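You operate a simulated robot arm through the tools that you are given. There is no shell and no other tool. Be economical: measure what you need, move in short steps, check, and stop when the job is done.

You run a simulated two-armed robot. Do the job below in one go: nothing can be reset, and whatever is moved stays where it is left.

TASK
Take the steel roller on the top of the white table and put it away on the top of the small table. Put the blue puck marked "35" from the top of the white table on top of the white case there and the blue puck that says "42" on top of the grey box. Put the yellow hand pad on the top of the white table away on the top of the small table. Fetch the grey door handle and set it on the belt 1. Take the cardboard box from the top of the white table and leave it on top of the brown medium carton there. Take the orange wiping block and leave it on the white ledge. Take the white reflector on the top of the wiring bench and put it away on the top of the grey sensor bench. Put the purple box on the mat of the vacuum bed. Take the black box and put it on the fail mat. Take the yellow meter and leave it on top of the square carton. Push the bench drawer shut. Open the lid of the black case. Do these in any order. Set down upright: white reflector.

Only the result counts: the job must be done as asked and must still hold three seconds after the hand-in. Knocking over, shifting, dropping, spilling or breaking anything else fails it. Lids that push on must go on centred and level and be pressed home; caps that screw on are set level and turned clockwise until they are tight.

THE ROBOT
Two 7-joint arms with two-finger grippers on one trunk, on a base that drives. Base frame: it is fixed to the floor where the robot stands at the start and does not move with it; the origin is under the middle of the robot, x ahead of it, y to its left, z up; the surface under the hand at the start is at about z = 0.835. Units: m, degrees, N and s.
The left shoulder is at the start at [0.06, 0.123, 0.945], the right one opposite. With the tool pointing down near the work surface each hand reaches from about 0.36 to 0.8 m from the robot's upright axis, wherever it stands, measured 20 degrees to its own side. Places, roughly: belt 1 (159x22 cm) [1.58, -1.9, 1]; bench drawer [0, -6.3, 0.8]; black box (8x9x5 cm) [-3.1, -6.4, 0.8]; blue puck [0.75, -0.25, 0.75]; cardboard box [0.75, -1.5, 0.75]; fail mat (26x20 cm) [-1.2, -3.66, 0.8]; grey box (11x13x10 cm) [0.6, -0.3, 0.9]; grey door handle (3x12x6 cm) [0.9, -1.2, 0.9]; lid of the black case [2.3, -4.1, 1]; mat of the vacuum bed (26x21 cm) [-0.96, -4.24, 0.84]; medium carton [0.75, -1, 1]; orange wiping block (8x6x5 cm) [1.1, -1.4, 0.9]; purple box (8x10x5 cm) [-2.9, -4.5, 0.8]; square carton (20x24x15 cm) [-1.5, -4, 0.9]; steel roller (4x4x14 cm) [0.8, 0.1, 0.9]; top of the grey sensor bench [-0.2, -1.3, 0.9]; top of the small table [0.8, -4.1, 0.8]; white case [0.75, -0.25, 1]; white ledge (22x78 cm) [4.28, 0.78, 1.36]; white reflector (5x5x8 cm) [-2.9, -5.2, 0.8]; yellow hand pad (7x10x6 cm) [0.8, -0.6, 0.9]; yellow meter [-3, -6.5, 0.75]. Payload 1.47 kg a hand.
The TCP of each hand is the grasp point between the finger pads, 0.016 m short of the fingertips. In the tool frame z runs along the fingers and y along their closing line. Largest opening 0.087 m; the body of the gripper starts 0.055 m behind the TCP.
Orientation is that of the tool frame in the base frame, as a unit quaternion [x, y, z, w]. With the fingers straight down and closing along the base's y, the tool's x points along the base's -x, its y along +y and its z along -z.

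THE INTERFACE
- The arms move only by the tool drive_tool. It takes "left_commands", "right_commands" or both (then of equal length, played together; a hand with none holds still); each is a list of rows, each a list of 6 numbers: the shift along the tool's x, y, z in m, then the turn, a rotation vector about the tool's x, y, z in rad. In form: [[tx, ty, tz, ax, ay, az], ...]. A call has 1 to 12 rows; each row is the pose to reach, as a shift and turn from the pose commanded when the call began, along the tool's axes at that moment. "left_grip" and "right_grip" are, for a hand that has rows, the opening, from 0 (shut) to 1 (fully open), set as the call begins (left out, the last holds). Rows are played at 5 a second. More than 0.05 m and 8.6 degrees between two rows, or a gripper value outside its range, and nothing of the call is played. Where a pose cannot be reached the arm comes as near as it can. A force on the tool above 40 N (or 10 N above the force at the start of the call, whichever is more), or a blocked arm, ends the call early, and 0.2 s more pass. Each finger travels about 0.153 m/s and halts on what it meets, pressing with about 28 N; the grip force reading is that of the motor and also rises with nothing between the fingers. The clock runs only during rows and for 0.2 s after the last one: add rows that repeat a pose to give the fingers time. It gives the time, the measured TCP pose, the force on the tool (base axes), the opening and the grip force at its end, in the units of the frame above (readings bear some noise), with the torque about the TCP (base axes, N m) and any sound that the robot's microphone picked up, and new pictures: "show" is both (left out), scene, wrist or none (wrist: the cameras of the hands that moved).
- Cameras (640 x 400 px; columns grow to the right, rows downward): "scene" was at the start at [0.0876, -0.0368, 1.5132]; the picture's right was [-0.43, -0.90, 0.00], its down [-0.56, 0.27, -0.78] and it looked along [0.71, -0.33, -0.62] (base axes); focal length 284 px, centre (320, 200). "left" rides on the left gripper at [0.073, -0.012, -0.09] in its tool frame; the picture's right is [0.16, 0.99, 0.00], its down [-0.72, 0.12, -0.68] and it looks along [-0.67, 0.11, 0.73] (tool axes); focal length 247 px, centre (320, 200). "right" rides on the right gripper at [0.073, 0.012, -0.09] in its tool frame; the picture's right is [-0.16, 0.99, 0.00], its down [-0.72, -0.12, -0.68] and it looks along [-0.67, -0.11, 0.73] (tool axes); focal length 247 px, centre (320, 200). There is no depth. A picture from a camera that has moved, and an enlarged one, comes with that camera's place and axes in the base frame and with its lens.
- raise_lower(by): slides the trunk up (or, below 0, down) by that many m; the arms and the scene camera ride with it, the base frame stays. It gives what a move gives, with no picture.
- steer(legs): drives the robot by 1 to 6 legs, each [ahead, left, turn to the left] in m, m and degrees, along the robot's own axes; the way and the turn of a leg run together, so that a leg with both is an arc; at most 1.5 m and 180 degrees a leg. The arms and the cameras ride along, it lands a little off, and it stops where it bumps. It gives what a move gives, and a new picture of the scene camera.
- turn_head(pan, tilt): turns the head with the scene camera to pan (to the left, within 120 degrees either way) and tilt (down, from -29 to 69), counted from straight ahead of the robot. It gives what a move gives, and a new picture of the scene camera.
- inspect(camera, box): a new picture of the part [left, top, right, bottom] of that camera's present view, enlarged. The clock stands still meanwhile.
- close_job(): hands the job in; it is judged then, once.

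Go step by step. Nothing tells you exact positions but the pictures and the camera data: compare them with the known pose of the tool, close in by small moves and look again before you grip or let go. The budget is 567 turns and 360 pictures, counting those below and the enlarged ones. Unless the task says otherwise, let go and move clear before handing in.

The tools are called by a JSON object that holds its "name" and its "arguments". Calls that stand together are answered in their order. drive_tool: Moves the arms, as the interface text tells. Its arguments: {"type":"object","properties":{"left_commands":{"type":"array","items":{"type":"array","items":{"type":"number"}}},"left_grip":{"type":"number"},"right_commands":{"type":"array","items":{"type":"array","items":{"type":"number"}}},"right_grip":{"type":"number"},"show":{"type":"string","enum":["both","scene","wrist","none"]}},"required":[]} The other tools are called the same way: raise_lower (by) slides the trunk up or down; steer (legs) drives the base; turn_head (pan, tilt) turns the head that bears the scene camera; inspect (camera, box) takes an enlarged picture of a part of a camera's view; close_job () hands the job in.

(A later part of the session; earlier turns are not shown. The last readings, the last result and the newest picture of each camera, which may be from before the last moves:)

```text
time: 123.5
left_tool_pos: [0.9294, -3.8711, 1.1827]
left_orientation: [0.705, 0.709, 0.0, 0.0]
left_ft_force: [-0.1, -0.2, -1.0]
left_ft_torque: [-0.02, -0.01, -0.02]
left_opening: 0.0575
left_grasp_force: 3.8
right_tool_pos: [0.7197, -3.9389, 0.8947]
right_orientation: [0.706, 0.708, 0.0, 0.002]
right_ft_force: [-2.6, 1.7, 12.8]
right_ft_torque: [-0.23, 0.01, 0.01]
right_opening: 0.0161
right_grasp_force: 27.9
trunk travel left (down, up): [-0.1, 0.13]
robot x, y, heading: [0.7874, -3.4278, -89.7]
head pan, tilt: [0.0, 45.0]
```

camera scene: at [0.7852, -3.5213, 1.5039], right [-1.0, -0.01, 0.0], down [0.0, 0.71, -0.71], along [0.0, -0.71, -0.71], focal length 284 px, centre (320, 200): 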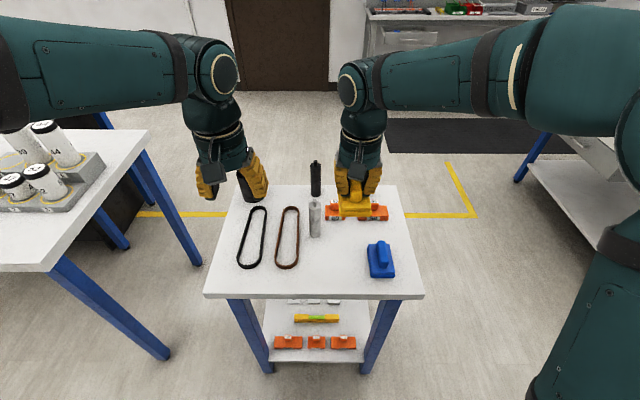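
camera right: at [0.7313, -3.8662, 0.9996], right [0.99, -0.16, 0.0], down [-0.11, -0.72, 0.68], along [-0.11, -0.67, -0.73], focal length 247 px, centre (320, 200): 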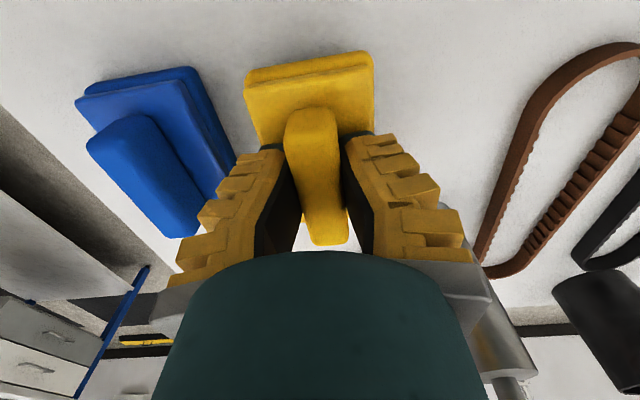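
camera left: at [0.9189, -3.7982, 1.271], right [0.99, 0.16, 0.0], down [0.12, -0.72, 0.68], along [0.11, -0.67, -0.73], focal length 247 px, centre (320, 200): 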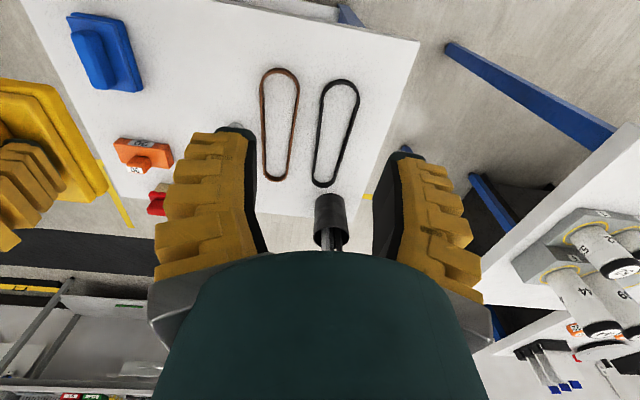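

Contact at the table. Ease, open modestly and rise.

{"name": "drive_tool", "arguments": {"right_commands": [[0, 0, -0.001, 0, 0, 0], [0, 0, -0.001, 0, 0, 0], [0, 0, -0.001, 0, 0, 0], [0, 0, -0.015, 0, 0, 0], [0, 0, -0.04, 0, 0, 0], [0, 0, -0.08, 0, 0, 0], [0, 0, -0.12, 0, 0, 0], [0, 0, -0.16, 0, 0, 0], [0, 0, -0.2, 0, 0, 0], [0, 0, -0.24, 0, 0, 0]], "right_grip": 0.45, "show": "scene"}}

```text
time: 125.7
left_tool_pos: [0.9298, -3.8718, 1.1818]
left_orientation: [0.705, 0.709, 0.0, -0.001]
left_ft_force: [0.7, 0.6, 0.1]
left_ft_torque: [-0.02, 0.01, 0.02]
left_opening: 0.0576
left_grasp_force: 3.8
right_tool_pos: [0.7161, -3.9379, 1.133]
right_orientation: [0.707, 0.707, 0.0, 0.0]
right_ft_force: [-0.4, -0.3, 0.7]
right_ft_torque: [0.01, 0.0, -0.02]
right_opening: 0.045
right_grasp_force: 4.4
trunk travel left (down, up): [-0.1, 0.13]
robot x, y, heading: [0.7842, -3.4257, -89.4]
head pan, tilt: [0.0, 45.0]
camera scene: at [0.7846, -3.5207, 1.5039], right [-1.0, -0.01, 0.0], down [0.0, 0.71, -0.71], along [0.0, -0.71, -0.71], focal length 284 px, centre (320, 200)
```

scene: 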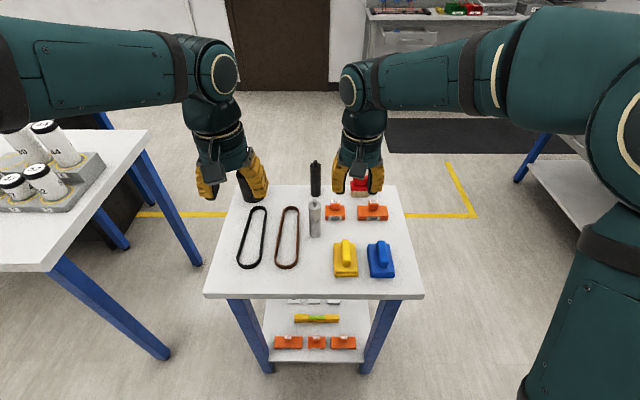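

Pad and roller are done. Next the black case lid near (2.3,-4.1): back off and strafe left.

{"name": "steer", "arguments": {"legs": [[-0.45, 0, 0], [0, 1.4, 0]]}}

```text
time: 140.4
left_tool_pos: [2.3096, -3.4194, 1.1808]
left_orientation: [0.708, 0.706, -0.001, -0.001]
left_ft_force: [0.2, -0.2, 1.2]
left_ft_torque: [-0.01, 0.01, 0.05]
left_opening: 0.0571
left_grasp_force: 3.9
right_tool_pos: [2.0957, -3.4839, 1.1333]
right_orientation: [0.709, 0.705, 0.0, 0.001]
right_ft_force: [-0.2, -0.3, 0.2]
right_ft_torque: [0.0, -0.01, 0.0]
right_opening: 0.0449
right_grasp_force: 4.1
trunk travel left (down, up): [-0.1, 0.13]
robot x, y, heading: [2.1681, -2.9783, -90.3]
head pan, tilt: [0.0, 45.0]
camera scene: at [2.1673, -3.0674, 1.5039], right [-1.0, 0.0, 0.0], down [0.0, 0.71, -0.71], along [0.0, -0.71, -0.71], focal length 284 px, centre (320, 200)
```

scene: 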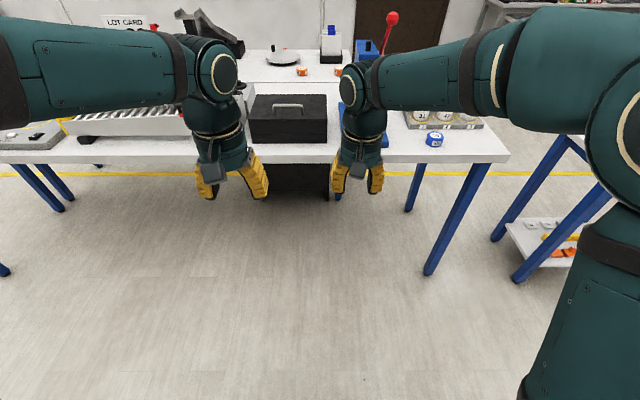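

{"name": "inspect", "arguments": {"camera": "scene", "box": [210, 70, 370, 170]}}

```text
4.00 times, centred on (290, 120) of scene
camera zoom: at [2.1673, -3.0674, 1.5039], right [-1.0, 0.0, 0.0], down [0.0, 0.71, -0.71], along [0.0, -0.71, -0.71], focal length 1138 px, centre (440, 520)
```

zoom: 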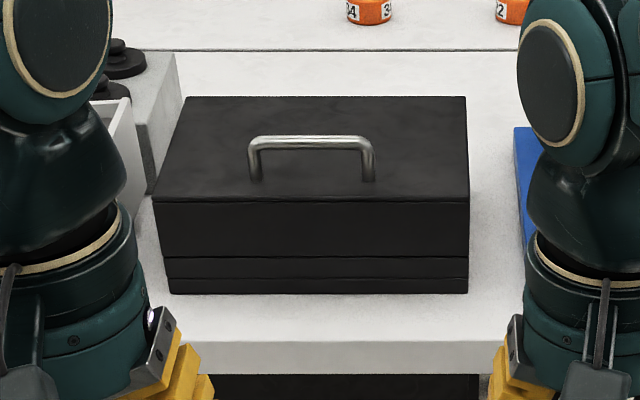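

The black case (x 2.13–2.44, y −4.06…−4.28, top ≈0.95) has a handle on its lid, hinge presumably at the back. I drive 0.45 m closer.

{"name": "steer", "arguments": {"legs": [[0.45, 0.05, 0]]}}

{"name": "inspect", "arguments": {"camera": "scene", "box": [200, 100, 440, 250]}}

{"name": "inspect", "arguments": {"camera": "left", "box": [0, 0, 640, 400]}}

```text
time: 143.2
left_tool_pos: [2.3626, -3.8742, 1.1826]
left_orientation: [0.706, 0.708, 0.0, 0.0]
left_ft_force: [0.6, -0.4, -0.6]
left_ft_torque: [0.04, 0.0, -0.02]
left_opening: 0.0573
left_grasp_force: 3.9
right_tool_pos: [2.1486, -3.9409, 1.1343]
right_orientation: [0.708, 0.706, 0.0, 0.0]
right_ft_force: [0.2, -0.1, 0.1]
right_ft_torque: [0.02, 0.0, 0.0]
right_opening: 0.0446
right_grasp_force: 4.0
trunk travel left (down, up): [-0.1, 0.13]
robot x, y, heading: [2.2143, -3.4324, -89.8]
head pan, tilt: [0.0, 45.0]
camera scene: at [2.2187, -3.5242, 1.5038], right [-1.0, 0.0, 0.0], down [0.0, 0.71, -0.71], along [0.0, -0.71, -0.71], focal length 284 px, centre (320, 200)
```

scene: 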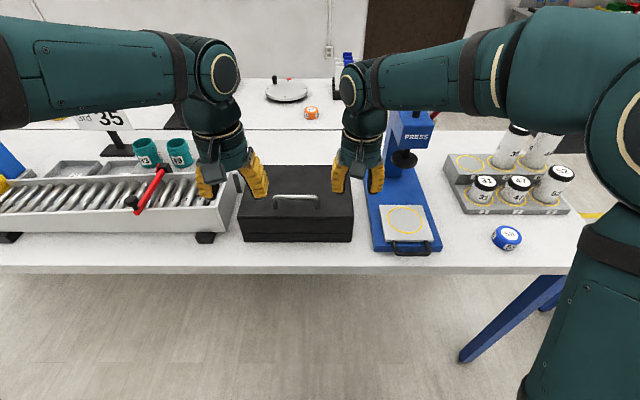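

```text
2.67 times, centred on (320, 175) of scene
camera zoom: at [2.2187, -3.5242, 1.5038], right [-1.0, 0.0, 0.0], down [0.0, 0.71, -0.71], along [0.0, -0.71, -0.71], focal length 758 px, centre (320, 267)
```

zoom: 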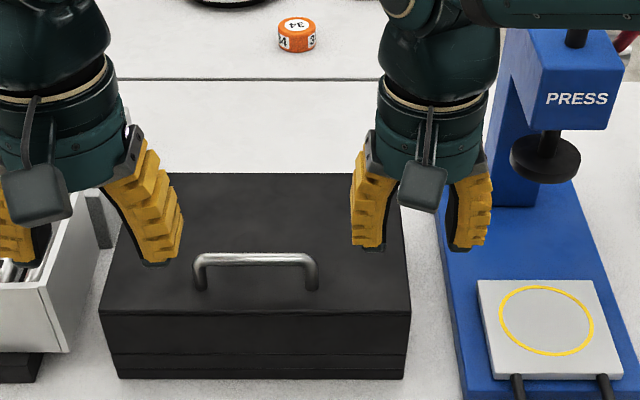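

```text
1.00 times, centred on (320, 200) of left (not enlarged: the box is as wide or as high as the picture)
camera zoom: at [2.3513, -3.8015, 1.2709], right [0.99, 0.16, 0.0], down [0.12, -0.72, 0.68], along [0.11, -0.67, -0.73], focal length 247 px, centre (320, 200)
```

zoom: 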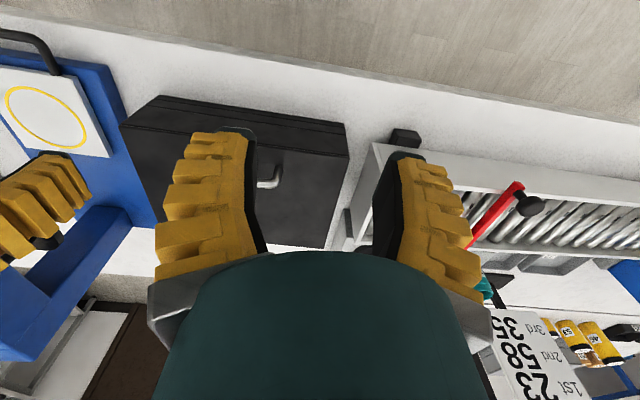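

The case top is at z≈1.0 (y −3.97…−4.18) and the handle bar stands at about (2.276,−4.0,1.037), near the front edge. I move in a little, pull the right hand back, and yaw the left hand 90° so its fingers close across the bar.

{"name": "drive_tool", "arguments": {"left_commands": [[0, 0, -0.01, 0, 0, 0.14], [0, 0, -0.02, 0, 0, 0.28], [0, 0, -0.03, 0, 0, 0.42], [0, 0, -0.03, 0, 0, 0.56], [0, 0, -0.03, 0, 0, 0.7], [0, 0, -0.03, 0, 0, 0.84], [0, 0, -0.03, 0, 0, 0.98], [0, 0, -0.03, 0, 0, 1.12], [0, 0, -0.03, 0, 0, 1.26], [0, 0, -0.03, 0, 0, 1.4], [0, 0, -0.03, 0, 0, 1.5], [0, 0, -0.03, 0, 0, 1.57]], "right_commands": [[0.02, 0, -0.01, 0, 0, 0], [0.04, 0, -0.02, 0, 0, 0], [0.06, 0, -0.03, 0, 0, 0], [0.08, 0, -0.04, 0, 0, 0], [0.1, 0, -0.05, 0, 0, 0], [0.12, 0, -0.06, 0, 0, 0], [0.14, -0.02, -0.06, 0, 0, 0], [0.14, -0.04, -0.06, 0, 0, 0], [0.14, -0.06, -0.06, 0, 0, 0], [0.14, -0.08, -0.06, 0, 0, 0], [0.14, -0.08, -0.06, 0, 0, 0], [0.14, -0.08, -0.06, 0, 0, 0]], "show": "none"}}

{"name": "steer", "arguments": {"legs": [[0.12, 0.04, 0]]}}

```text
time: 145.8
left_tool_pos: [2.3614, -3.874, 1.2112]
left_orientation: [1.0, 0.0, 0.0, 0.0]
left_ft_force: [-0.3, 0.2, 0.3]
left_ft_torque: [0.0, 0.01, 0.02]
left_opening: 0.0573
left_grasp_force: 4.1
right_tool_pos: [2.0688, -3.8001, 1.1967]
right_orientation: [0.707, 0.707, 0.0, 0.0]
right_ft_force: [-0.4, 0.1, 0.3]
right_ft_torque: [0.02, -0.01, 0.01]
right_opening: 0.0448
right_grasp_force: 4.2
trunk travel left (down, up): [-0.1, 0.13]
robot x, y, heading: [2.2175, -3.4321, -89.7]
head pan, tilt: [0.0, 45.0]
```

```text
time: 147.1
left_tool_pos: [2.4016, -3.9959, 1.2111]
left_orientation: [1.0, 0.001, 0.0, -0.001]
left_ft_force: [0.2, 0.3, 0.1]
left_ft_torque: [0.01, 0.0, 0.01]
left_opening: 0.0572
left_grasp_force: 3.7
right_tool_pos: [2.1095, -3.9201, 1.1963]
right_orientation: [0.708, 0.706, 0.001, -0.001]
right_ft_force: [0.5, 0.2, 0.8]
right_ft_torque: [0.06, -0.02, 0.0]
right_opening: 0.0449
right_grasp_force: 4.5
trunk travel left (down, up): [-0.1, 0.13]
robot x, y, heading: [2.2569, -3.5478, -90.0]
head pan, tilt: [0.0, 45.0]
camera scene: at [2.2584, -3.6446, 1.5038], right [-1.0, 0.0, 0.0], down [0.0, 0.71, -0.71], along [0.0, -0.71, -0.71], focal length 284 px, centre (320, 200)
```

scene: 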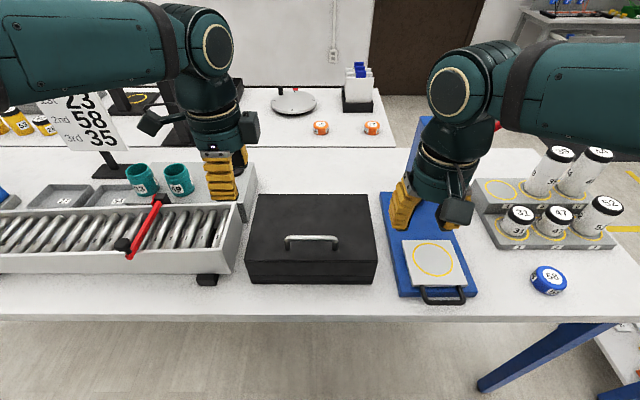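

I bring the left hand over the bar, at z≈1.11, and look.

{"name": "drive_tool", "arguments": {"left_commands": [[-0.04, 0.001, 0, 0, 0, 0], [-0.08, 0.002, 0, 0, 0, 0], [-0.12, 0.003, 0, 0, 0, 0], [-0.1266, 0.003, 0.04, 0, 0, 0], [-0.1266, 0.003, 0.08, 0, 0, 0], [-0.1266, 0.003, 0.1, 0, 0, 0], [-0.1266, 0.003, 0.1, 0, 0, 0]], "left_grip": 0.7, "show": "both"}}

```text
time: 148.7
left_tool_pos: [2.2777, -3.9972, 1.1127]
left_orientation: [1.0, 0.002, 0.0, 0.0]
left_ft_force: [1.1, 0.5, -0.3]
left_ft_torque: [-0.03, -0.02, 0.0]
left_opening: 0.0653
left_grasp_force: 3.0
right_tool_pos: [2.1081, -3.9184, 1.1953]
right_orientation: [0.708, 0.706, 0.0, 0.0]
right_ft_force: [-0.1, 0.2, -1.1]
right_ft_torque: [0.0, 0.03, 0.03]
right_opening: 0.0449
right_grasp_force: 4.3
trunk travel left (down, up): [-0.1, 0.13]
robot x, y, heading: [2.2534, -3.5512, -89.7]
head pan, tilt: [0.0, 45.0]
camera scene: at [2.2578, -3.6429, 1.5039], right [-1.0, 0.0, 0.0], down [0.0, 0.71, -0.71], along [0.0, -0.71, -0.71], focal length 284 px, centre (320, 200)
camera left: at [2.3508, -3.9842, 1.2027], right [0.16, -0.99, 0.0], down [-0.72, -0.12, 0.68], along [-0.67, -0.11, -0.73], focal length 247 px, centre (320, 200)
```

scene: 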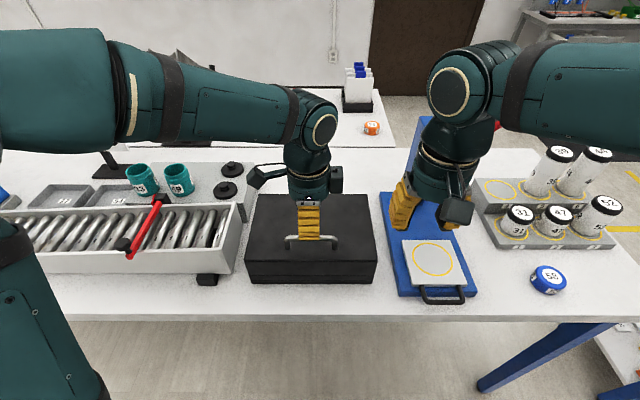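
left: 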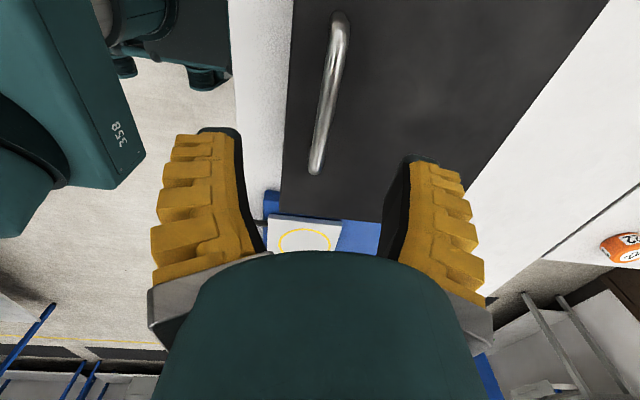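

Bar is centred between the fingers. Descend and grip.

{"name": "drive_tool", "arguments": {"left_commands": [[0.003, 0, 0.03, 0, 0, 0], [0.004, 0, 0.06, 0, 0, 0], [0.004, 0, 0.075, 0, 0, 0], [0.004, 0, 0.075, 0, 0, 0]], "show": "none"}}

{"name": "drive_tool", "arguments": {"left_commands": [[0, 0, 0, 0, 0, 0], [0, 0, 0, 0, 0, 0], [0, 0, 0, 0, 0, 0], [0, 0, 0, 0, 0, 0]], "left_grip": 0, "show": "wrist"}}

```text
time: 149.7
left_tool_pos: [2.2808, -3.9965, 1.0347]
left_orientation: [1.0, 0.002, 0.0, 0.001]
left_ft_force: [0.3, 1.5, -0.4]
left_ft_torque: [0.02, 0.01, -0.03]
left_opening: 0.0652
left_grasp_force: 3.1
right_tool_pos: [2.1071, -3.9181, 1.1957]
right_orientation: [0.708, 0.706, 0.0, 0.0]
right_ft_force: [-0.1, 0.7, 0.5]
right_ft_torque: [0.02, 0.0, -0.02]
right_opening: 0.0448
right_grasp_force: 4.4
trunk travel left (down, up): [-0.1, 0.13]
robot x, y, heading: [2.2573, -3.5543, -89.8]
head pan, tilt: [0.0, 45.0]
```

```text
time: 150.7
left_tool_pos: [2.2814, -4.0002, 1.0347]
left_orientation: [1.0, 0.003, 0.001, 0.0]
left_ft_force: [-1.1, -24.3, -8.1]
left_ft_torque: [-0.01, 0.1, -0.01]
left_opening: 0.0062
left_grasp_force: 30.4
right_tool_pos: [2.108, -3.9221, 1.1951]
right_orientation: [0.707, 0.707, 0.001, -0.001]
right_ft_force: [0.3, 0.1, 0.1]
right_ft_torque: [0.01, -0.02, -0.02]
right_opening: 0.0448
right_grasp_force: 4.2
trunk travel left (down, up): [-0.1, 0.13]
robot x, y, heading: [2.2599, -3.5519, -89.9]
head pan, tilt: [0.0, 45.0]
camera left: at [2.3542, -3.9873, 1.1242], right [0.16, -0.99, 0.0], down [-0.72, -0.12, 0.68], along [-0.67, -0.11, -0.73], focal length 247 px, centre (320, 200)
```

left: 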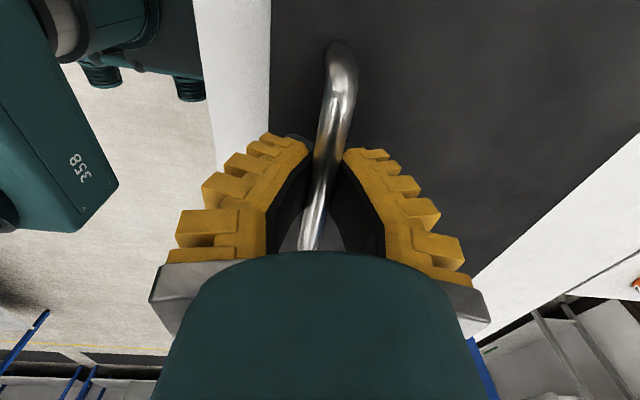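

Gripped on the bar. I begin swinging the lid up along an arc about the rear hinge, in small steps.

{"name": "drive_tool", "arguments": {"left_commands": [[0, 0.002, -0.004, 0, 0, 0], [0, 0.0055, -0.0085, 0, 0, 0], [0, 0.0096, -0.015, 0, 0, 0], [0, 0.0146, -0.022, 0, 0, 0], [0, 0.0204, -0.0292, 0, 0, 0]], "show": "scene"}}

```text
time: 151.8
left_tool_pos: [2.2799, -4.0204, 1.0652]
left_orientation: [1.0, 0.002, 0.001, -0.002]
left_ft_force: [8.4, -12.1, -13.3]
left_ft_torque: [0.07, -0.41, -0.16]
left_opening: 0.006
left_grasp_force: 29.6
right_tool_pos: [2.1105, -3.9214, 1.195]
right_orientation: [0.708, 0.706, 0.001, -0.001]
right_ft_force: [0.1, -0.2, -0.2]
right_ft_torque: [-0.04, 0.0, 0.01]
right_opening: 0.0449
right_grasp_force: 4.3
trunk travel left (down, up): [-0.1, 0.13]
robot x, y, heading: [2.258, -3.5536, -89.6]
head pan, tilt: [0.0, 45.0]
camera scene: at [2.2591, -3.6457, 1.5037], right [-1.0, 0.0, 0.0], down [0.0, 0.71, -0.71], along [0.0, -0.71, -0.71], focal length 284 px, centre (320, 200)
```

scene: 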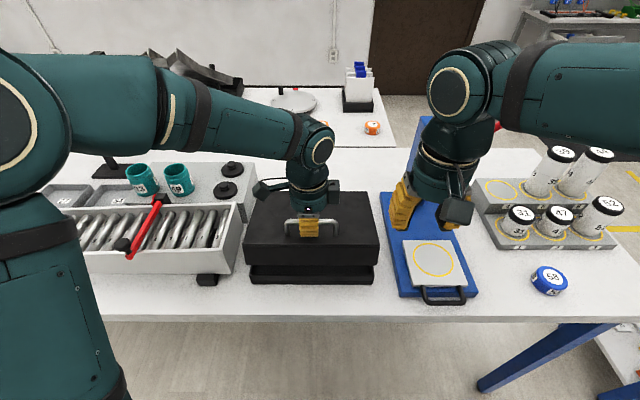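

The lid is opening. Continue the arc to about 40°.

{"name": "drive_tool", "arguments": {"left_commands": [[0, 0.012, -0.0131, 0, 0, 0], [0, 0.0252, -0.0252, 0, 0, 0], [0, 0.0393, -0.0361, 0, 0, 0], [0, 0.0543, -0.0456, 0, 0, 0], [0, 0.0701, -0.0539, 0, 0, 0], [0, 0.0866, -0.0607, 0, 0, 0]], "show": "scene"}}

```text
time: 153.2
left_tool_pos: [2.2797, -4.1078, 1.1219]
left_orientation: [1.0, 0.001, 0.0, -0.001]
left_ft_force: [3.6, -7.9, -23.5]
left_ft_torque: [0.13, -0.19, -0.21]
left_opening: 0.006
left_grasp_force: 30.0
right_tool_pos: [2.1091, -3.9206, 1.1946]
right_orientation: [0.708, 0.706, 0.001, -0.001]
right_ft_force: [-0.1, 0.2, 0.4]
right_ft_torque: [0.02, -0.03, 0.03]
right_opening: 0.0448
right_grasp_force: 4.0
trunk travel left (down, up): [-0.1, 0.13]
robot x, y, heading: [2.2602, -3.5518, -89.6]
head pan, tilt: [0.0, 45.0]
camera scene: at [2.2587, -3.6459, 1.5036], right [-1.0, 0.0, 0.0], down [0.0, 0.71, -0.71], along [0.0, -0.71, -0.71], focal length 284 px, centre (320, 200)
```

scene: 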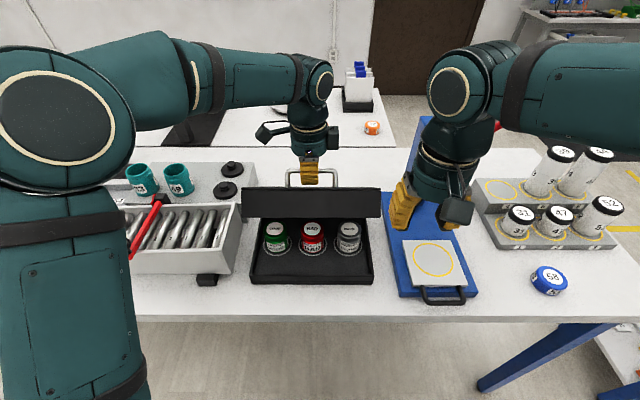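

Going well. Continue to about 70°, easing the height slightly.

{"name": "drive_tool", "arguments": {"left_commands": [[0, 0.017, -0.0024, 0, 0, 0], [0, 0.0343, -0.0053, 0, 0, 0], [0, 0.052, -0.0076, 0, 0, 0], [0, 0.0698, -0.0084, 0, 0, 0], [0, 0.0876, -0.0076, 0, 0, 0], [0, 0.1054, -0.0054, 0, 0, 0]], "show": "scene"}}

```text
time: 154.7
left_tool_pos: [2.2799, -4.2103, 1.1252]
left_orientation: [1.0, 0.002, 0.001, -0.002]
left_ft_force: [4.6, 5.9, -29.7]
left_ft_torque: [0.08, 0.03, -0.11]
left_opening: 0.006
left_grasp_force: 29.8
right_tool_pos: [2.1096, -3.9208, 1.1946]
right_orientation: [0.708, 0.706, 0.0, -0.001]
right_ft_force: [0.5, -0.6, -1.1]
right_ft_torque: [-0.01, -0.01, 0.02]
right_opening: 0.0447
right_grasp_force: 4.4
trunk travel left (down, up): [-0.1, 0.13]
robot x, y, heading: [2.2614, -3.5522, -89.8]
head pan, tilt: [0.0, 45.0]
camera scene: at [2.2589, -3.6452, 1.5036], right [-1.0, 0.0, 0.0], down [0.0, 0.71, -0.71], along [0.0, -0.71, -0.71], focal length 284 px, centre (320, 200)
```

scene: 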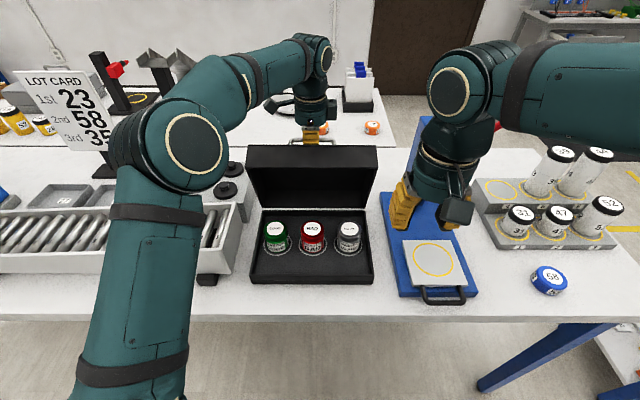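

Lid is near 70°. Continue to about 90°.

{"name": "drive_tool", "arguments": {"left_commands": [[0, 0.0173, 0.006, 0, 0, 0], [0, 0.0343, 0.012, 0, 0, 0], [0, 0.0508, 0.019, 0, 0, 0], [0, 0.0666, 0.027, 0, 0, 0]], "show": "both"}}

```text
time: 155.7
left_tool_pos: [2.2805, -4.2655, 1.1104]
left_orientation: [1.0, 0.001, -0.002, 0.003]
left_ft_force: [4.2, -1.8, 33.4]
left_ft_torque: [3.03, -0.47, -0.32]
left_opening: 0.0062
left_grasp_force: 30.4
left hand out of reach, approached as far as the arm can: row 4
right_tool_pos: [2.1084, -3.9159, 1.1976]
right_orientation: [0.708, 0.706, 0.0, 0.001]
right_ft_force: [-0.2, -0.1, -0.4]
right_ft_torque: [-0.01, 0.01, -0.01]
right_opening: 0.045
right_grasp_force: 3.9
trunk travel left (down, up): [-0.1, 0.13]
robot x, y, heading: [2.2551, -3.549, -89.6]
head pan, tilt: [0.0, 45.0]
camera scene: at [2.2586, -3.6398, 1.5047], right [-1.0, 0.0, 0.0], down [0.0, 0.71, -0.71], along [0.0, -0.71, -0.71], focal length 284 px, centre (320, 200)
camera left: at [2.3538, -4.2522, 1.1999], right [0.16, -0.99, 0.01], down [-0.72, -0.11, 0.68], along [-0.67, -0.12, -0.73], focal length 247 px, centre (320, 200)
```

scene: 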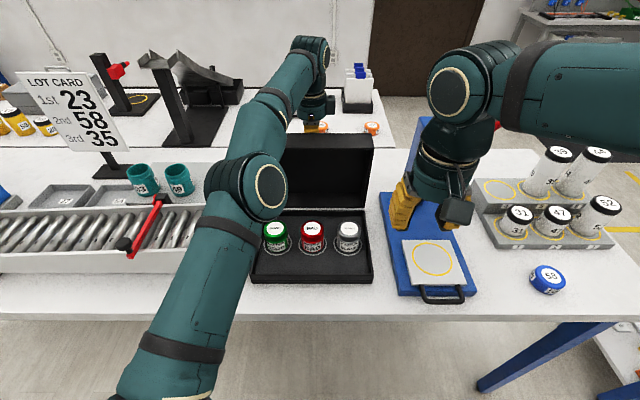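
left: 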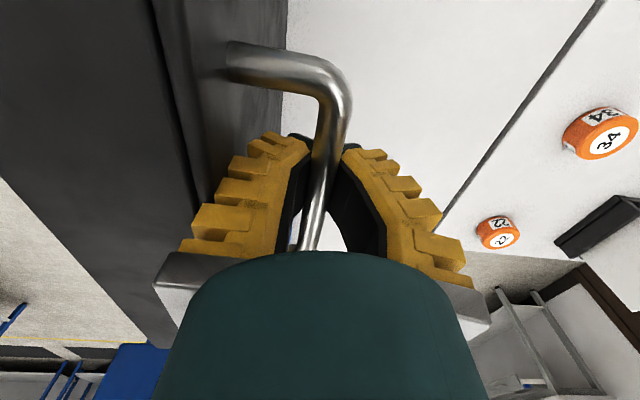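

Lid is at about 87° with the gripper body grazing the lid edge. I ease up and open the fingers slightly to see if the lid rests.

{"name": "drive_tool", "arguments": {"left_commands": [[0, 0, -0.006, 0, 0, 0], [0, 0, -0.006, 0, 0, 0]], "show": "none"}}

{"name": "drive_tool", "arguments": {"left_commands": [[0, 0, 0, 0, 0, 0], [0, 0, 0, 0, 0, 0], [0, 0, 0, 0, 0, 0]], "left_grip": 0.3, "show": "wrist"}}

```text
time: 156.2
left_tool_pos: [2.2801, -4.266, 1.1105]
left_orientation: [1.0, 0.001, 0.0, 0.0]
left_ft_force: [-0.7, 3.8, 17.8]
left_ft_torque: [2.42, 0.18, -0.62]
left_opening: 0.0054
left_grasp_force: 29.9
right_tool_pos: [2.108, -3.9173, 1.1965]
right_orientation: [0.708, 0.707, 0.0, 0.001]
right_ft_force: [-0.5, -0.3, 0.8]
right_ft_torque: [0.03, -0.02, -0.03]
right_opening: 0.0448
right_grasp_force: 4.2
trunk travel left (down, up): [-0.1, 0.13]
robot x, y, heading: [2.2561, -3.5525, -89.7]
head pan, tilt: [0.0, 45.0]
```

```text
time: 157.1
left_tool_pos: [2.2817, -4.2675, 1.1089]
left_orientation: [1.0, 0.001, 0.001, -0.001]
left_ft_force: [0.4, 0.8, 0.2]
left_ft_torque: [0.02, 0.01, -0.01]
left_opening: 0.0323
left_grasp_force: 4.0
right_tool_pos: [2.1092, -3.9187, 1.1959]
right_orientation: [0.708, 0.706, 0.0, 0.0]
right_ft_force: [-0.3, 0.7, 0.4]
right_ft_torque: [0.01, -0.02, 0.03]
right_opening: 0.045
right_grasp_force: 4.1
trunk travel left (down, up): [-0.1, 0.13]
robot x, y, heading: [2.2579, -3.5526, -89.8]
head pan, tilt: [0.0, 45.0]
camera left: at [2.3546, -4.2544, 1.1988], right [0.16, -0.99, 0.0], down [-0.72, -0.12, 0.68], along [-0.67, -0.11, -0.73], focal length 247 px, centre (320, 200)
```

left: 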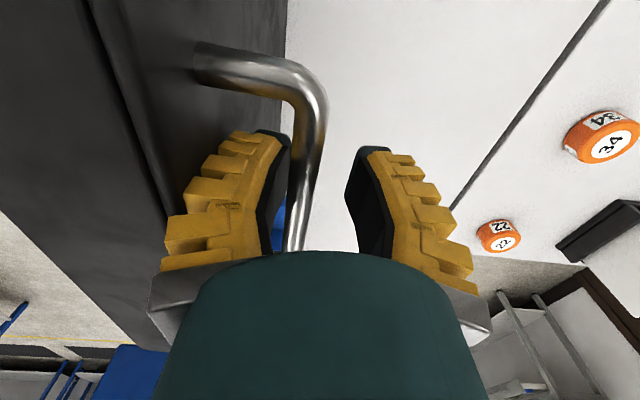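

The bar leans back against the front finger, so the lid may want to close. I bring the right hand, closed, inside the lid to push it further open.

{"name": "drive_tool", "arguments": {"right_commands": [[0, 0.033, 0.03, 0, 0, 0], [-0.01, 0.066, 0.06, 0, 0, 0], [-0.03, 0.066, 0.1, 0, 0, 0], [-0.06, 0.066, 0.126, 0, 0, 0], [-0.1, 0.066, 0.126, 0, 0, 0], [-0.14, 0.066, 0.126, 0, 0, 0], [-0.18, 0.066, 0.126, 0, 0, 0], [-0.22, 0.066, 0.126, 0, 0, 0], [-0.25, 0.066, 0.126, 0, 0, 0]], "right_grip": 0, "show": "scene"}}

```text
time: 158.8
left_tool_pos: [2.2819, -4.2714, 1.1081]
left_orientation: [1.0, 0.003, 0.001, 0.01]
left_ft_force: [-2.4, -25.5, -1.1]
left_ft_torque: [0.71, -0.08, -0.06]
left_opening: 0.0211
left_grasp_force: 0.0
right_tool_pos: [2.1729, -4.1161, 1.07]
right_orientation: [0.707, 0.707, 0.005, -0.004]
right_ft_force: [-2.4, 22.4, 4.7]
right_ft_torque: [-1.88, -0.25, -0.11]
right_opening: 0.0001
right_grasp_force: 28.1
trunk travel left (down, up): [-0.1, 0.13]
robot x, y, heading: [2.2557, -3.5526, -89.9]
head pan, tilt: [0.0, 45.0]
stopped in row 8 (right hand): the force on the tool passed its limit at 82 N (the readings are from after the stop); the commanded pose is now the measured one
camera scene: at [2.257, -3.643, 1.5039], right [-1.0, 0.0, 0.0], down [0.0, 0.71, -0.71], along [0.0, -0.71, -0.71], focal length 284 px, centre (320, 200)
```

scene: 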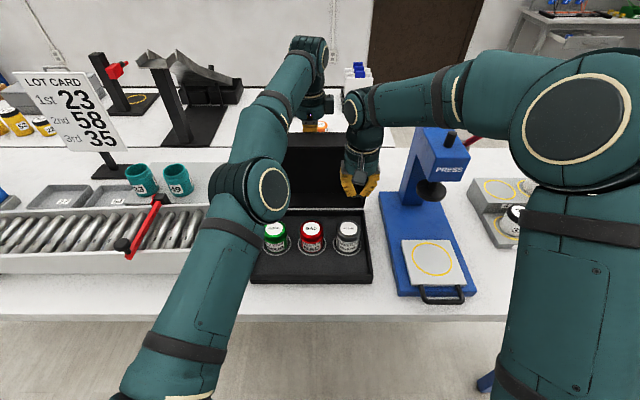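

The right hand now presses on the lid's skirt edge. I withdraw the left hand straight up while the right holds.

{"name": "drive_tool", "arguments": {"left_commands": [[0, 0, -0.01, 0, 0, 0], [0, 0, -0.03, 0, 0, 0], [0, 0, -0.06, 0, 0, 0], [0, 0, -0.09, 0, 0, 0], [0, 0, -0.12, 0, 0, 0]], "left_grip": 0.35, "show": "both"}}

```text
time: 159.2
left_tool_pos: [2.2818, -4.272, 1.1083]
left_orientation: [1.0, 0.003, 0.002, 0.01]
left_ft_force: [-3.8, -23.3, 0.5]
left_ft_torque: [0.47, -0.05, -0.08]
left_opening: 0.0253
left_grasp_force: 0.1
right_tool_pos: [2.174, -4.1141, 1.0699]
right_orientation: [0.707, 0.707, 0.006, -0.007]
right_ft_force: [-1.4, 20.4, 3.1]
right_ft_torque: [-1.67, -0.12, -0.1]
right_opening: 0.0
right_grasp_force: 27.6
trunk travel left (down, up): [-0.1, 0.13]
robot x, y, heading: [2.257, -3.5514, -90.0]
head pan, tilt: [0.0, 45.0]
stopped in row 1 (right hand): the force on the tool passed its limit at 45 N (the readings are from after the stop); the commanded pose is now the measured one
camera scene: at [2.2568, -3.6431, 1.5039], right [-1.0, 0.0, 0.0], down [0.0, 0.71, -0.71], along [0.0, -0.71, -0.71], focal length 284 px, centre (320, 200)
camera left: at [2.3549, -4.2575, 1.1981], right [0.17, -0.99, 0.02], down [-0.72, -0.11, 0.68], along [-0.67, -0.13, -0.73], focal length 247 px, centre (320, 200)
```

scene: 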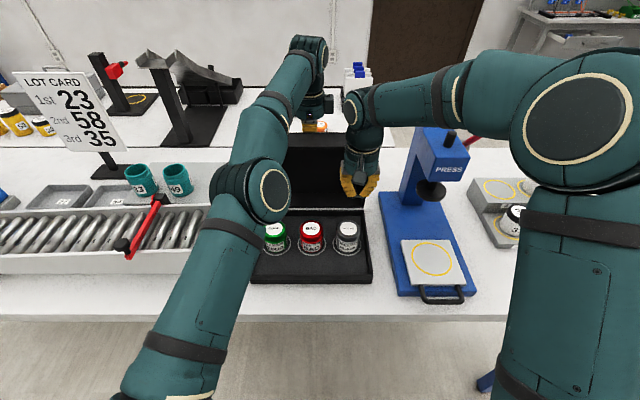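
left: 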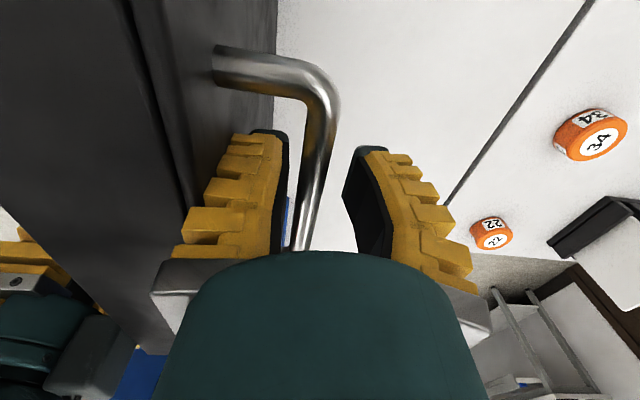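

The lid is pinched between both hands. I back the right off 1 cm, then raise the left hand.

{"name": "drive_tool", "arguments": {"right_commands": [[0.005, 0, 0, 0, 0, 0], [0.01, 0, 0, 0, 0, 0]], "show": "none"}}

{"name": "drive_tool", "arguments": {"left_commands": [[0, 0, -0.01, 0, 0, 0], [0, 0, -0.03, 0, 0, 0], [0, 0, -0.06, 0, 0, 0], [0, 0, -0.09, 0, 0, 0], [0, 0, -0.12, 0, 0, 0]], "left_grip": 0.3, "show": "scene"}}

```text
time: 159.8
left_tool_pos: [2.2814, -4.2713, 1.1081]
left_orientation: [1.0, 0.003, 0.001, 0.006]
left_ft_force: [-0.5, -0.9, 0.2]
left_ft_torque: [0.06, 0.0, 0.0]
left_opening: 0.0364
left_grasp_force: 4.1
right_tool_pos: [2.1751, -4.1046, 1.0695]
right_orientation: [0.707, 0.707, 0.004, -0.006]
right_ft_force: [-0.3, -0.2, -0.7]
right_ft_torque: [-0.01, 0.03, 0.0]
right_opening: 0.0
right_grasp_force: 28.3
trunk travel left (down, up): [-0.1, 0.13]
robot x, y, heading: [2.2583, -3.554, -89.9]
head pan, tilt: [0.0, 45.0]
```

```text
time: 160.9
left_tool_pos: [2.2912, -4.2285, 1.2119]
left_orientation: [1.0, 0.004, 0.0, 0.01]
left_ft_force: [-0.8, 0.8, 0.9]
left_ft_torque: [-0.03, 0.0, 0.01]
left_opening: 0.0323
left_grasp_force: 4.2
left hand out of reach, approached as far as the arm can: row 2, 3, 4, 5
right_tool_pos: [2.1735, -4.1043, 1.07]
right_orientation: [0.707, 0.707, 0.004, -0.005]
right_ft_force: [0.0, 1.0, 0.2]
right_ft_torque: [-0.03, 0.02, 0.03]
right_opening: 0.0
right_grasp_force: 27.9
trunk travel left (down, up): [-0.1, 0.13]
robot x, y, heading: [2.2581, -3.5497, -89.9]
head pan, tilt: [0.0, 45.0]
camera scene: at [2.2581, -3.6404, 1.5042], right [-1.0, 0.0, 0.0], down [0.0, 0.71, -0.71], along [0.0, -0.71, -0.71], focal length 284 px, centre (320, 200)
```

scene: 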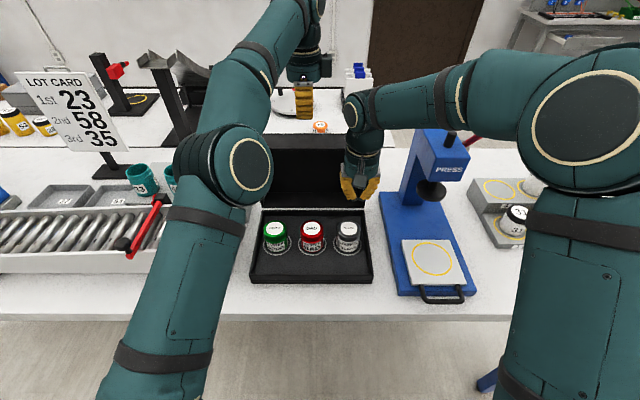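

The lid stays up on its own. I pull the left hand back and nudge the lid further with the right.

{"name": "drive_tool", "arguments": {"left_commands": [[0.02, -0.03, 0, 0, 0, 0], [0.04, -0.07, 0, 0, 0, 0], [0.06, -0.11, 0, 0, 0, 0], [0.08, -0.15, 0, 0, 0, 0], [0.1, -0.19, 0, 0, 0, 0], [0.12, -0.23, 0, 0, 0, 0], [0.12, -0.27, 0, 0, 0, 0], [0.12, -0.31, 0, 0, 0, 0]], "show": "none"}}

{"name": "drive_tool", "arguments": {"right_commands": [[-0.01, 0, 0, 0, 0, 0], [-0.015, 0, 0, 0, 0, 0], [-0.02, 0, 0, 0, 0, 0], [-0.025, 0, 0, 0, 0, 0], [-0.03, 0, 0, 0, 0, 0], [-0.035, 0, 0, 0, 0, 0], [-0.04, 0, 0, 0, 0, 0], [-0.045, 0, 0, 0, 0, 0], [-0.05, 0, 0, 0, 0, 0], [-0.055, 0, 0, 0, 0, 0]], "show": "scene"}}

```text
time: 162.8
left_tool_pos: [2.4075, -3.9171, 1.2028]
left_orientation: [1.0, 0.004, 0.0, 0.007]
left_ft_force: [-0.7, -0.8, -0.8]
left_ft_torque: [0.0, 0.01, 0.02]
left_opening: 0.0322
left_grasp_force: 4.6
right_tool_pos: [2.1736, -4.1043, 1.0692]
right_orientation: [0.707, 0.707, 0.004, -0.005]
right_ft_force: [0.2, 0.3, 0.0]
right_ft_torque: [-0.03, 0.02, -0.01]
right_opening: 0.0002
right_grasp_force: 28.6
trunk travel left (down, up): [-0.1, 0.13]
robot x, y, heading: [2.2603, -3.5487, -89.9]
head pan, tilt: [0.0, 45.0]
```

```text
time: 164.9
left_tool_pos: [2.4063, -3.9159, 1.2051]
left_orientation: [1.0, 0.003, 0.0, 0.009]
left_ft_force: [-0.2, -0.2, 0.2]
left_ft_torque: [0.0, 0.0, 0.0]
left_opening: 0.0321
left_grasp_force: 4.5
right_tool_pos: [2.173, -4.1489, 1.07]
right_orientation: [0.706, 0.708, 0.008, -0.011]
right_ft_force: [-3.6, 23.4, 7.9]
right_ft_torque: [-1.99, -0.19, -0.25]
right_opening: 0.0001
right_grasp_force: 27.9
trunk travel left (down, up): [-0.1, 0.13]
robot x, y, heading: [2.2562, -3.5476, -89.8]
head pan, tilt: [0.0, 45.0]
stopped in row 10 (right hand): the force on the tool passed its limit at 45 N (the readings are from after the stop); the commanded pose is now the measured one
camera scene: at [2.2569, -3.6377, 1.5043], right [-1.0, 0.0, 0.0], down [0.0, 0.7, -0.71], along [0.0, -0.71, -0.7], focal length 284 px, centre (320, 200)
```

scene: 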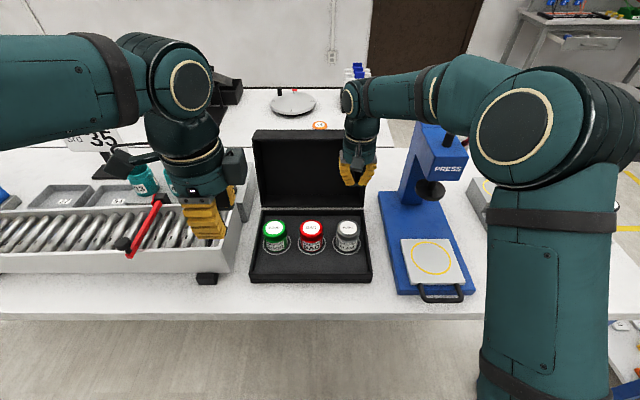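

Resistance is firm: the lid looks at its stop. I pull the right hand back and inspect.

{"name": "drive_tool", "arguments": {"right_commands": [[0.02, 0, 0, 0, 0, 0], [0.06, 0, 0, 0, 0, 0], [0.1, 0, -0.01, 0, 0, 0], [0.14, 0, -0.05, 0, 0, 0], [0.18, 0, -0.09, 0, 0, 0], [0.22, 0, -0.12, 0, 0, 0]], "show": "none"}}

{"name": "inspect", "arguments": {"camera": "scene", "box": [200, 90, 440, 290]}}

```text
refused: row 4 steps farther than a row can; nothing moved
```

```text
2.00 times, centred on (320, 190) of scene
camera zoom: at [2.2569, -3.6377, 1.5043], right [-1.0, 0.0, 0.0], down [0.0, 0.7, -0.71], along [0.0, -0.71, -0.7], focal length 569 px, centre (320, 220)
```

zoom: 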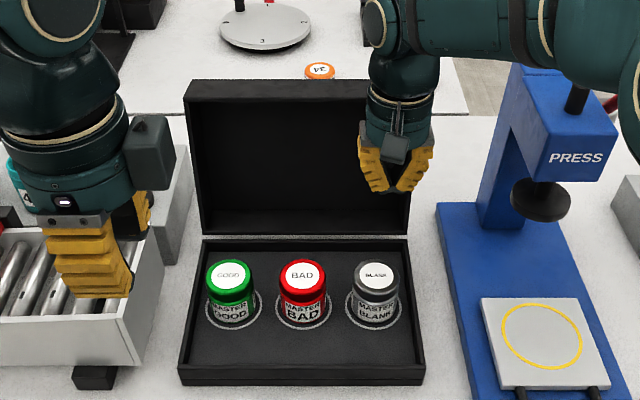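

{"name": "drive_tool", "arguments": {"right_commands": [[0.02, 0, 0, 0, 0, 0], [0.06, 0, 0, 0, 0, 0], [0.1, 0, -0.01, 0, 0, 0], [0.135, 0, -0.04, 0, 0, 0], [0.17, 0, -0.07, 0, 0, 0], [0.2, 0, -0.1, 0, 0, 0]], "show": "none"}}

{"name": "inspect", "arguments": {"camera": "scene", "box": [200, 90, 440, 290]}}

```text
time: 166.3
left_tool_pos: [2.4064, -3.9178, 1.203]
left_orientation: [1.0, 0.002, 0.001, 0.008]
left_ft_force: [0.6, 0.6, -0.9]
left_ft_torque: [-0.04, -0.01, -0.03]
left_opening: 0.0323
left_grasp_force: 4.8
right_tool_pos: [2.1739, -3.9564, 1.1736]
right_orientation: [0.706, 0.708, 0.008, -0.01]
right_ft_force: [0.1, 0.4, 0.1]
right_ft_torque: [-0.02, 0.0, 0.0]
right_opening: 0.0002
right_grasp_force: 28.4
trunk travel left (down, up): [-0.1, 0.13]
robot x, y, heading: [2.2592, -3.5499, -90.1]
head pan, tilt: [0.0, 45.0]
```

```text
2.00 times, centred on (320, 190) of scene
camera zoom: at [2.2572, -3.6411, 1.504], right [-1.0, 0.0, 0.0], down [0.0, 0.71, -0.71], along [0.0, -0.71, -0.71], focal length 569 px, centre (320, 220)
```

zoom: 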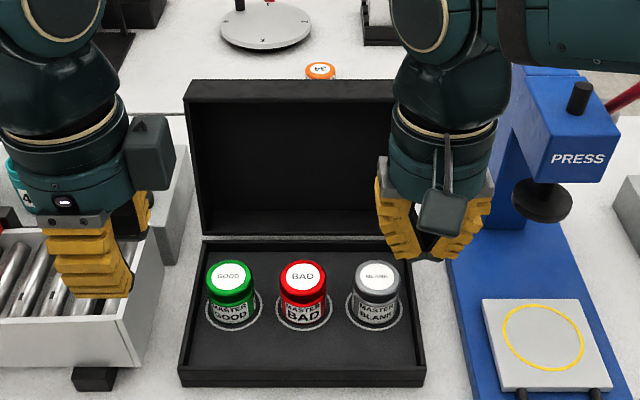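

The lid stands open at roughly 100°. I back out, restore the left wrist yaw and fold in, before heading west.

{"name": "steer", "arguments": {"legs": [[-0.6, 0, 0]]}}

{"name": "drive_tool", "arguments": {"left_commands": [[0, 0, 0, 0, 0, -0.14], [0, 0, 0, 0, 0, -0.28], [0, 0, 0, 0, 0, -0.42], [0, 0, 0, 0, 0, -0.56], [0, 0, 0, 0, 0, -0.7], [0, 0, 0, 0, 0, -0.84], [0, 0, 0, 0, 0, -0.98], [0, 0, 0, 0, 0, -1.12], [0, 0, 0, 0, 0, -1.26], [0, 0, 0, 0, 0, -1.4], [0, 0, 0, 0, 0, -1.5], [0, 0, 0, 0, 0, -1.57]], "left_grip": 1, "right_commands": [[0, 0, 0, 0, 0, 0], [0, -0.03, 0, 0, 0, 0], [0, -0.05, 0, 0, 0, 0], [0, -0.05, 0, 0, 0, 0], [0, -0.05, 0, 0, 0, 0], [0, -0.05, 0, 0, 0, 0], [0, -0.05, 0, 0, 0, 0], [0, -0.05, 0, 0, 0, 0], [0, -0.05, 0, 0, 0, 0], [0, -0.05, 0, 0, 0, 0], [0, -0.05, 0, 0, 0, 0], [0, -0.05, 0, 0, 0, 0]], "right_grip": 1, "show": "none"}}

{"name": "turn_head", "arguments": {"pan": -90, "tilt": 20}}

```text
time: 169.5
left_tool_pos: [2.4081, -3.3421, 1.2017]
left_orientation: [1.0, 0.008, 0.001, 0.008]
left_ft_force: [1.1, 0.2, 1.1]
left_ft_torque: [0.0, -0.01, -0.01]
left_opening: 0.0325
left_grasp_force: 4.3
right_tool_pos: [2.1756, -3.3828, 1.1726]
right_orientation: [0.703, 0.711, 0.008, -0.011]
right_ft_force: [-0.3, 0.0, -0.1]
right_ft_torque: [-0.04, 0.01, 0.02]
right_opening: 0.0001
right_grasp_force: 28.5
trunk travel left (down, up): [-0.1, 0.13]
robot x, y, heading: [2.2546, -2.9736, -89.5]
head pan, tilt: [0.0, 45.0]
camera scene: at [2.255, -3.0666, 1.5039], right [-1.0, -0.01, 0.0], down [-0.01, 0.71, -0.71], along [0.01, -0.71, -0.71], focal length 284 px, centre (320, 200)
```

scene: 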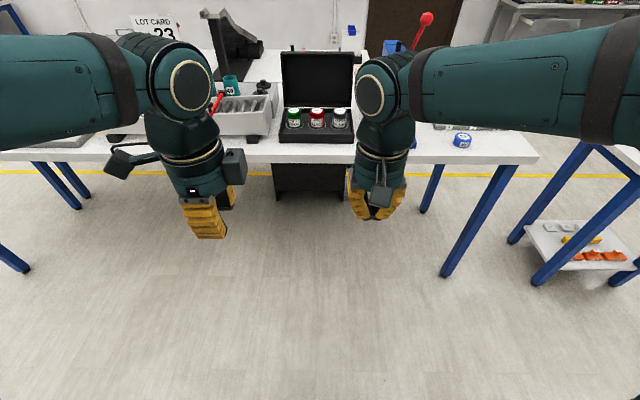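

```text
time: 172.1
left_tool_pos: [2.4064, -3.3431, 1.2013]
left_orientation: [0.701, 0.713, -0.005, 0.006]
left_ft_force: [0.4, -0.1, 1.1]
left_ft_torque: [0.0, -0.01, -0.01]
left_opening: 0.087
left_grasp_force: 0.1
right_tool_pos: [2.1254, -3.3824, 1.1714]
right_orientation: [0.702, 0.712, 0.008, -0.01]
right_ft_force: [-0.2, -0.6, -0.1]
right_ft_torque: [-0.01, 0.01, 0.0]
right_opening: 0.0871
right_grasp_force: 0.1
trunk travel left (down, up): [-0.1, 0.13]
robot x, y, heading: [2.2522, -2.9754, -89.2]
head pan, tilt: [0.0, 45.0]
```

```text
time: 173.8
left_tool_pos: [2.4088, -3.3427, 1.2027]
left_orientation: [0.702, 0.712, -0.005, 0.006]
left_ft_force: [-0.1, 0.5, 0.4]
left_ft_torque: [0.03, 0.01, -0.01]
left_opening: 0.087
left_grasp_force: 0.1
right_tool_pos: [2.1243, -3.3823, 1.1714]
right_orientation: [0.703, 0.711, 0.008, -0.01]
right_ft_force: [-0.2, -0.5, -0.1]
right_ft_torque: [-0.02, 0.0, 0.03]
right_opening: 0.0871
right_grasp_force: 0.1
trunk travel left (down, up): [-0.1, 0.13]
robot x, y, heading: [2.2566, -2.9763, -89.4]
head pan, tilt: [-90.0, 20.0]
camera scene: at [2.161, -2.987, 1.5425], right [-0.01, 1.0, 0.0], down [0.34, 0.0, -0.94], along [-0.94, -0.01, -0.34], focal length 284 px, centre (320, 200)
```

scene: 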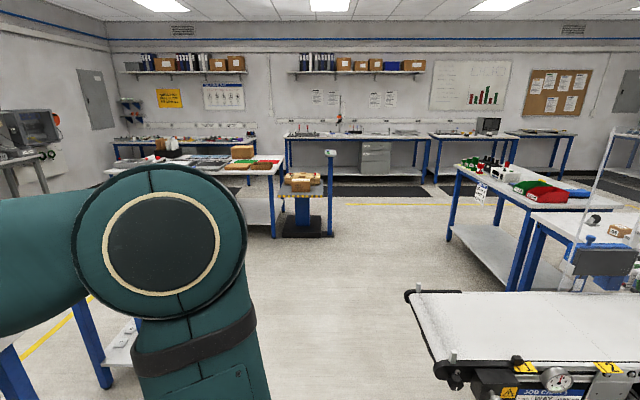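

The conveyor (belt 1) runs along y with its south end near (1.5,-2.7). I strafe back west along y≈-2.98, then go north-west around the blue stand and face west.

{"name": "steer", "arguments": {"legs": [[0, -0.85, 0], [0, -0.85, 0], [-0.55, 0, 0], [0, 0, -90], [1.3, 0, 0], [1.25, 0, 0]]}}

{"name": "turn_head", "arguments": {"pan": 45, "tilt": 25}}

```text
time: 207.5
left_tool_pos: [-2.3214, -2.5312, 1.2023]
left_orientation: [1.0, -0.008, -0.008, 0.0]
left_ft_force: [-0.5, -0.3, -0.6]
left_ft_torque: [0.02, 0.01, 0.0]
left_opening: 0.0869
left_grasp_force: 0.1
right_tool_pos: [-2.3526, -2.2478, 1.1712]
right_orientation: [1.0, -0.01, 0.013, -0.002]
right_ft_force: [0.5, -0.2, 0.7]
right_ft_torque: [-0.01, 0.02, 0.0]
right_opening: 0.0871
right_grasp_force: 0.1
trunk travel left (down, up): [-0.1, 0.13]
robot x, y, heading: [-1.9504, -2.3911, 178.9]
head pan, tilt: [-90.0, 20.0]
camera scene: at [-1.9587, -2.2961, 1.5425], right [1.0, -0.02, 0.0], down [-0.01, -0.34, -0.94], along [0.02, 0.94, -0.34], focal length 284 px, centre (320, 200)
```

scene: 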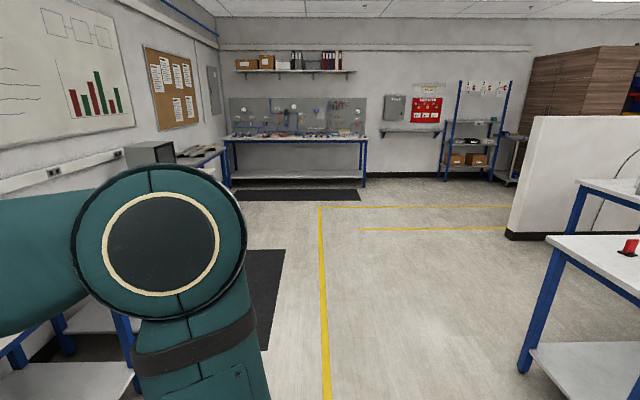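

```text
time: 209.7
left_tool_pos: [-2.3219, -2.531, 1.2026]
left_orientation: [1.0, -0.008, -0.008, 0.001]
left_ft_force: [0.0, -0.1, 0.1]
left_ft_torque: [-0.01, -0.04, -0.03]
left_opening: 0.0869
left_grasp_force: 0.0
right_tool_pos: [-2.352, -2.2481, 1.1705]
right_orientation: [1.0, -0.009, 0.013, -0.002]
right_ft_force: [1.1, -0.5, -0.2]
right_ft_torque: [0.02, 0.01, 0.0]
right_opening: 0.087
right_grasp_force: 0.1
trunk travel left (down, up): [-0.1, 0.13]
robot x, y, heading: [-1.9493, -2.389, 178.9]
head pan, tilt: [45.0, 25.0]
camera scene: at [-2.0266, -2.453, 1.5345], right [-0.69, 0.72, 0.0], down [0.3, 0.29, -0.91], along [-0.65, -0.63, -0.42], focal length 284 px, centre (320, 200)
```

scene: 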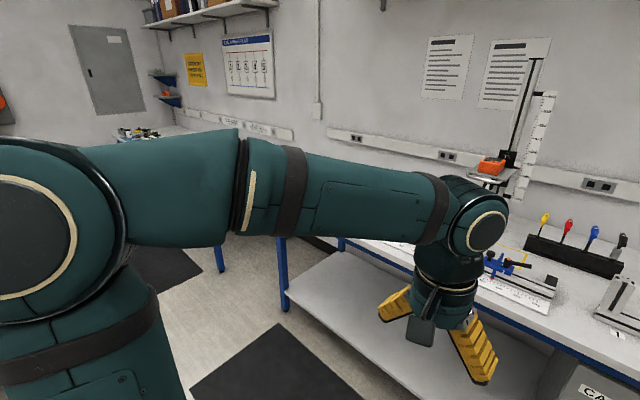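

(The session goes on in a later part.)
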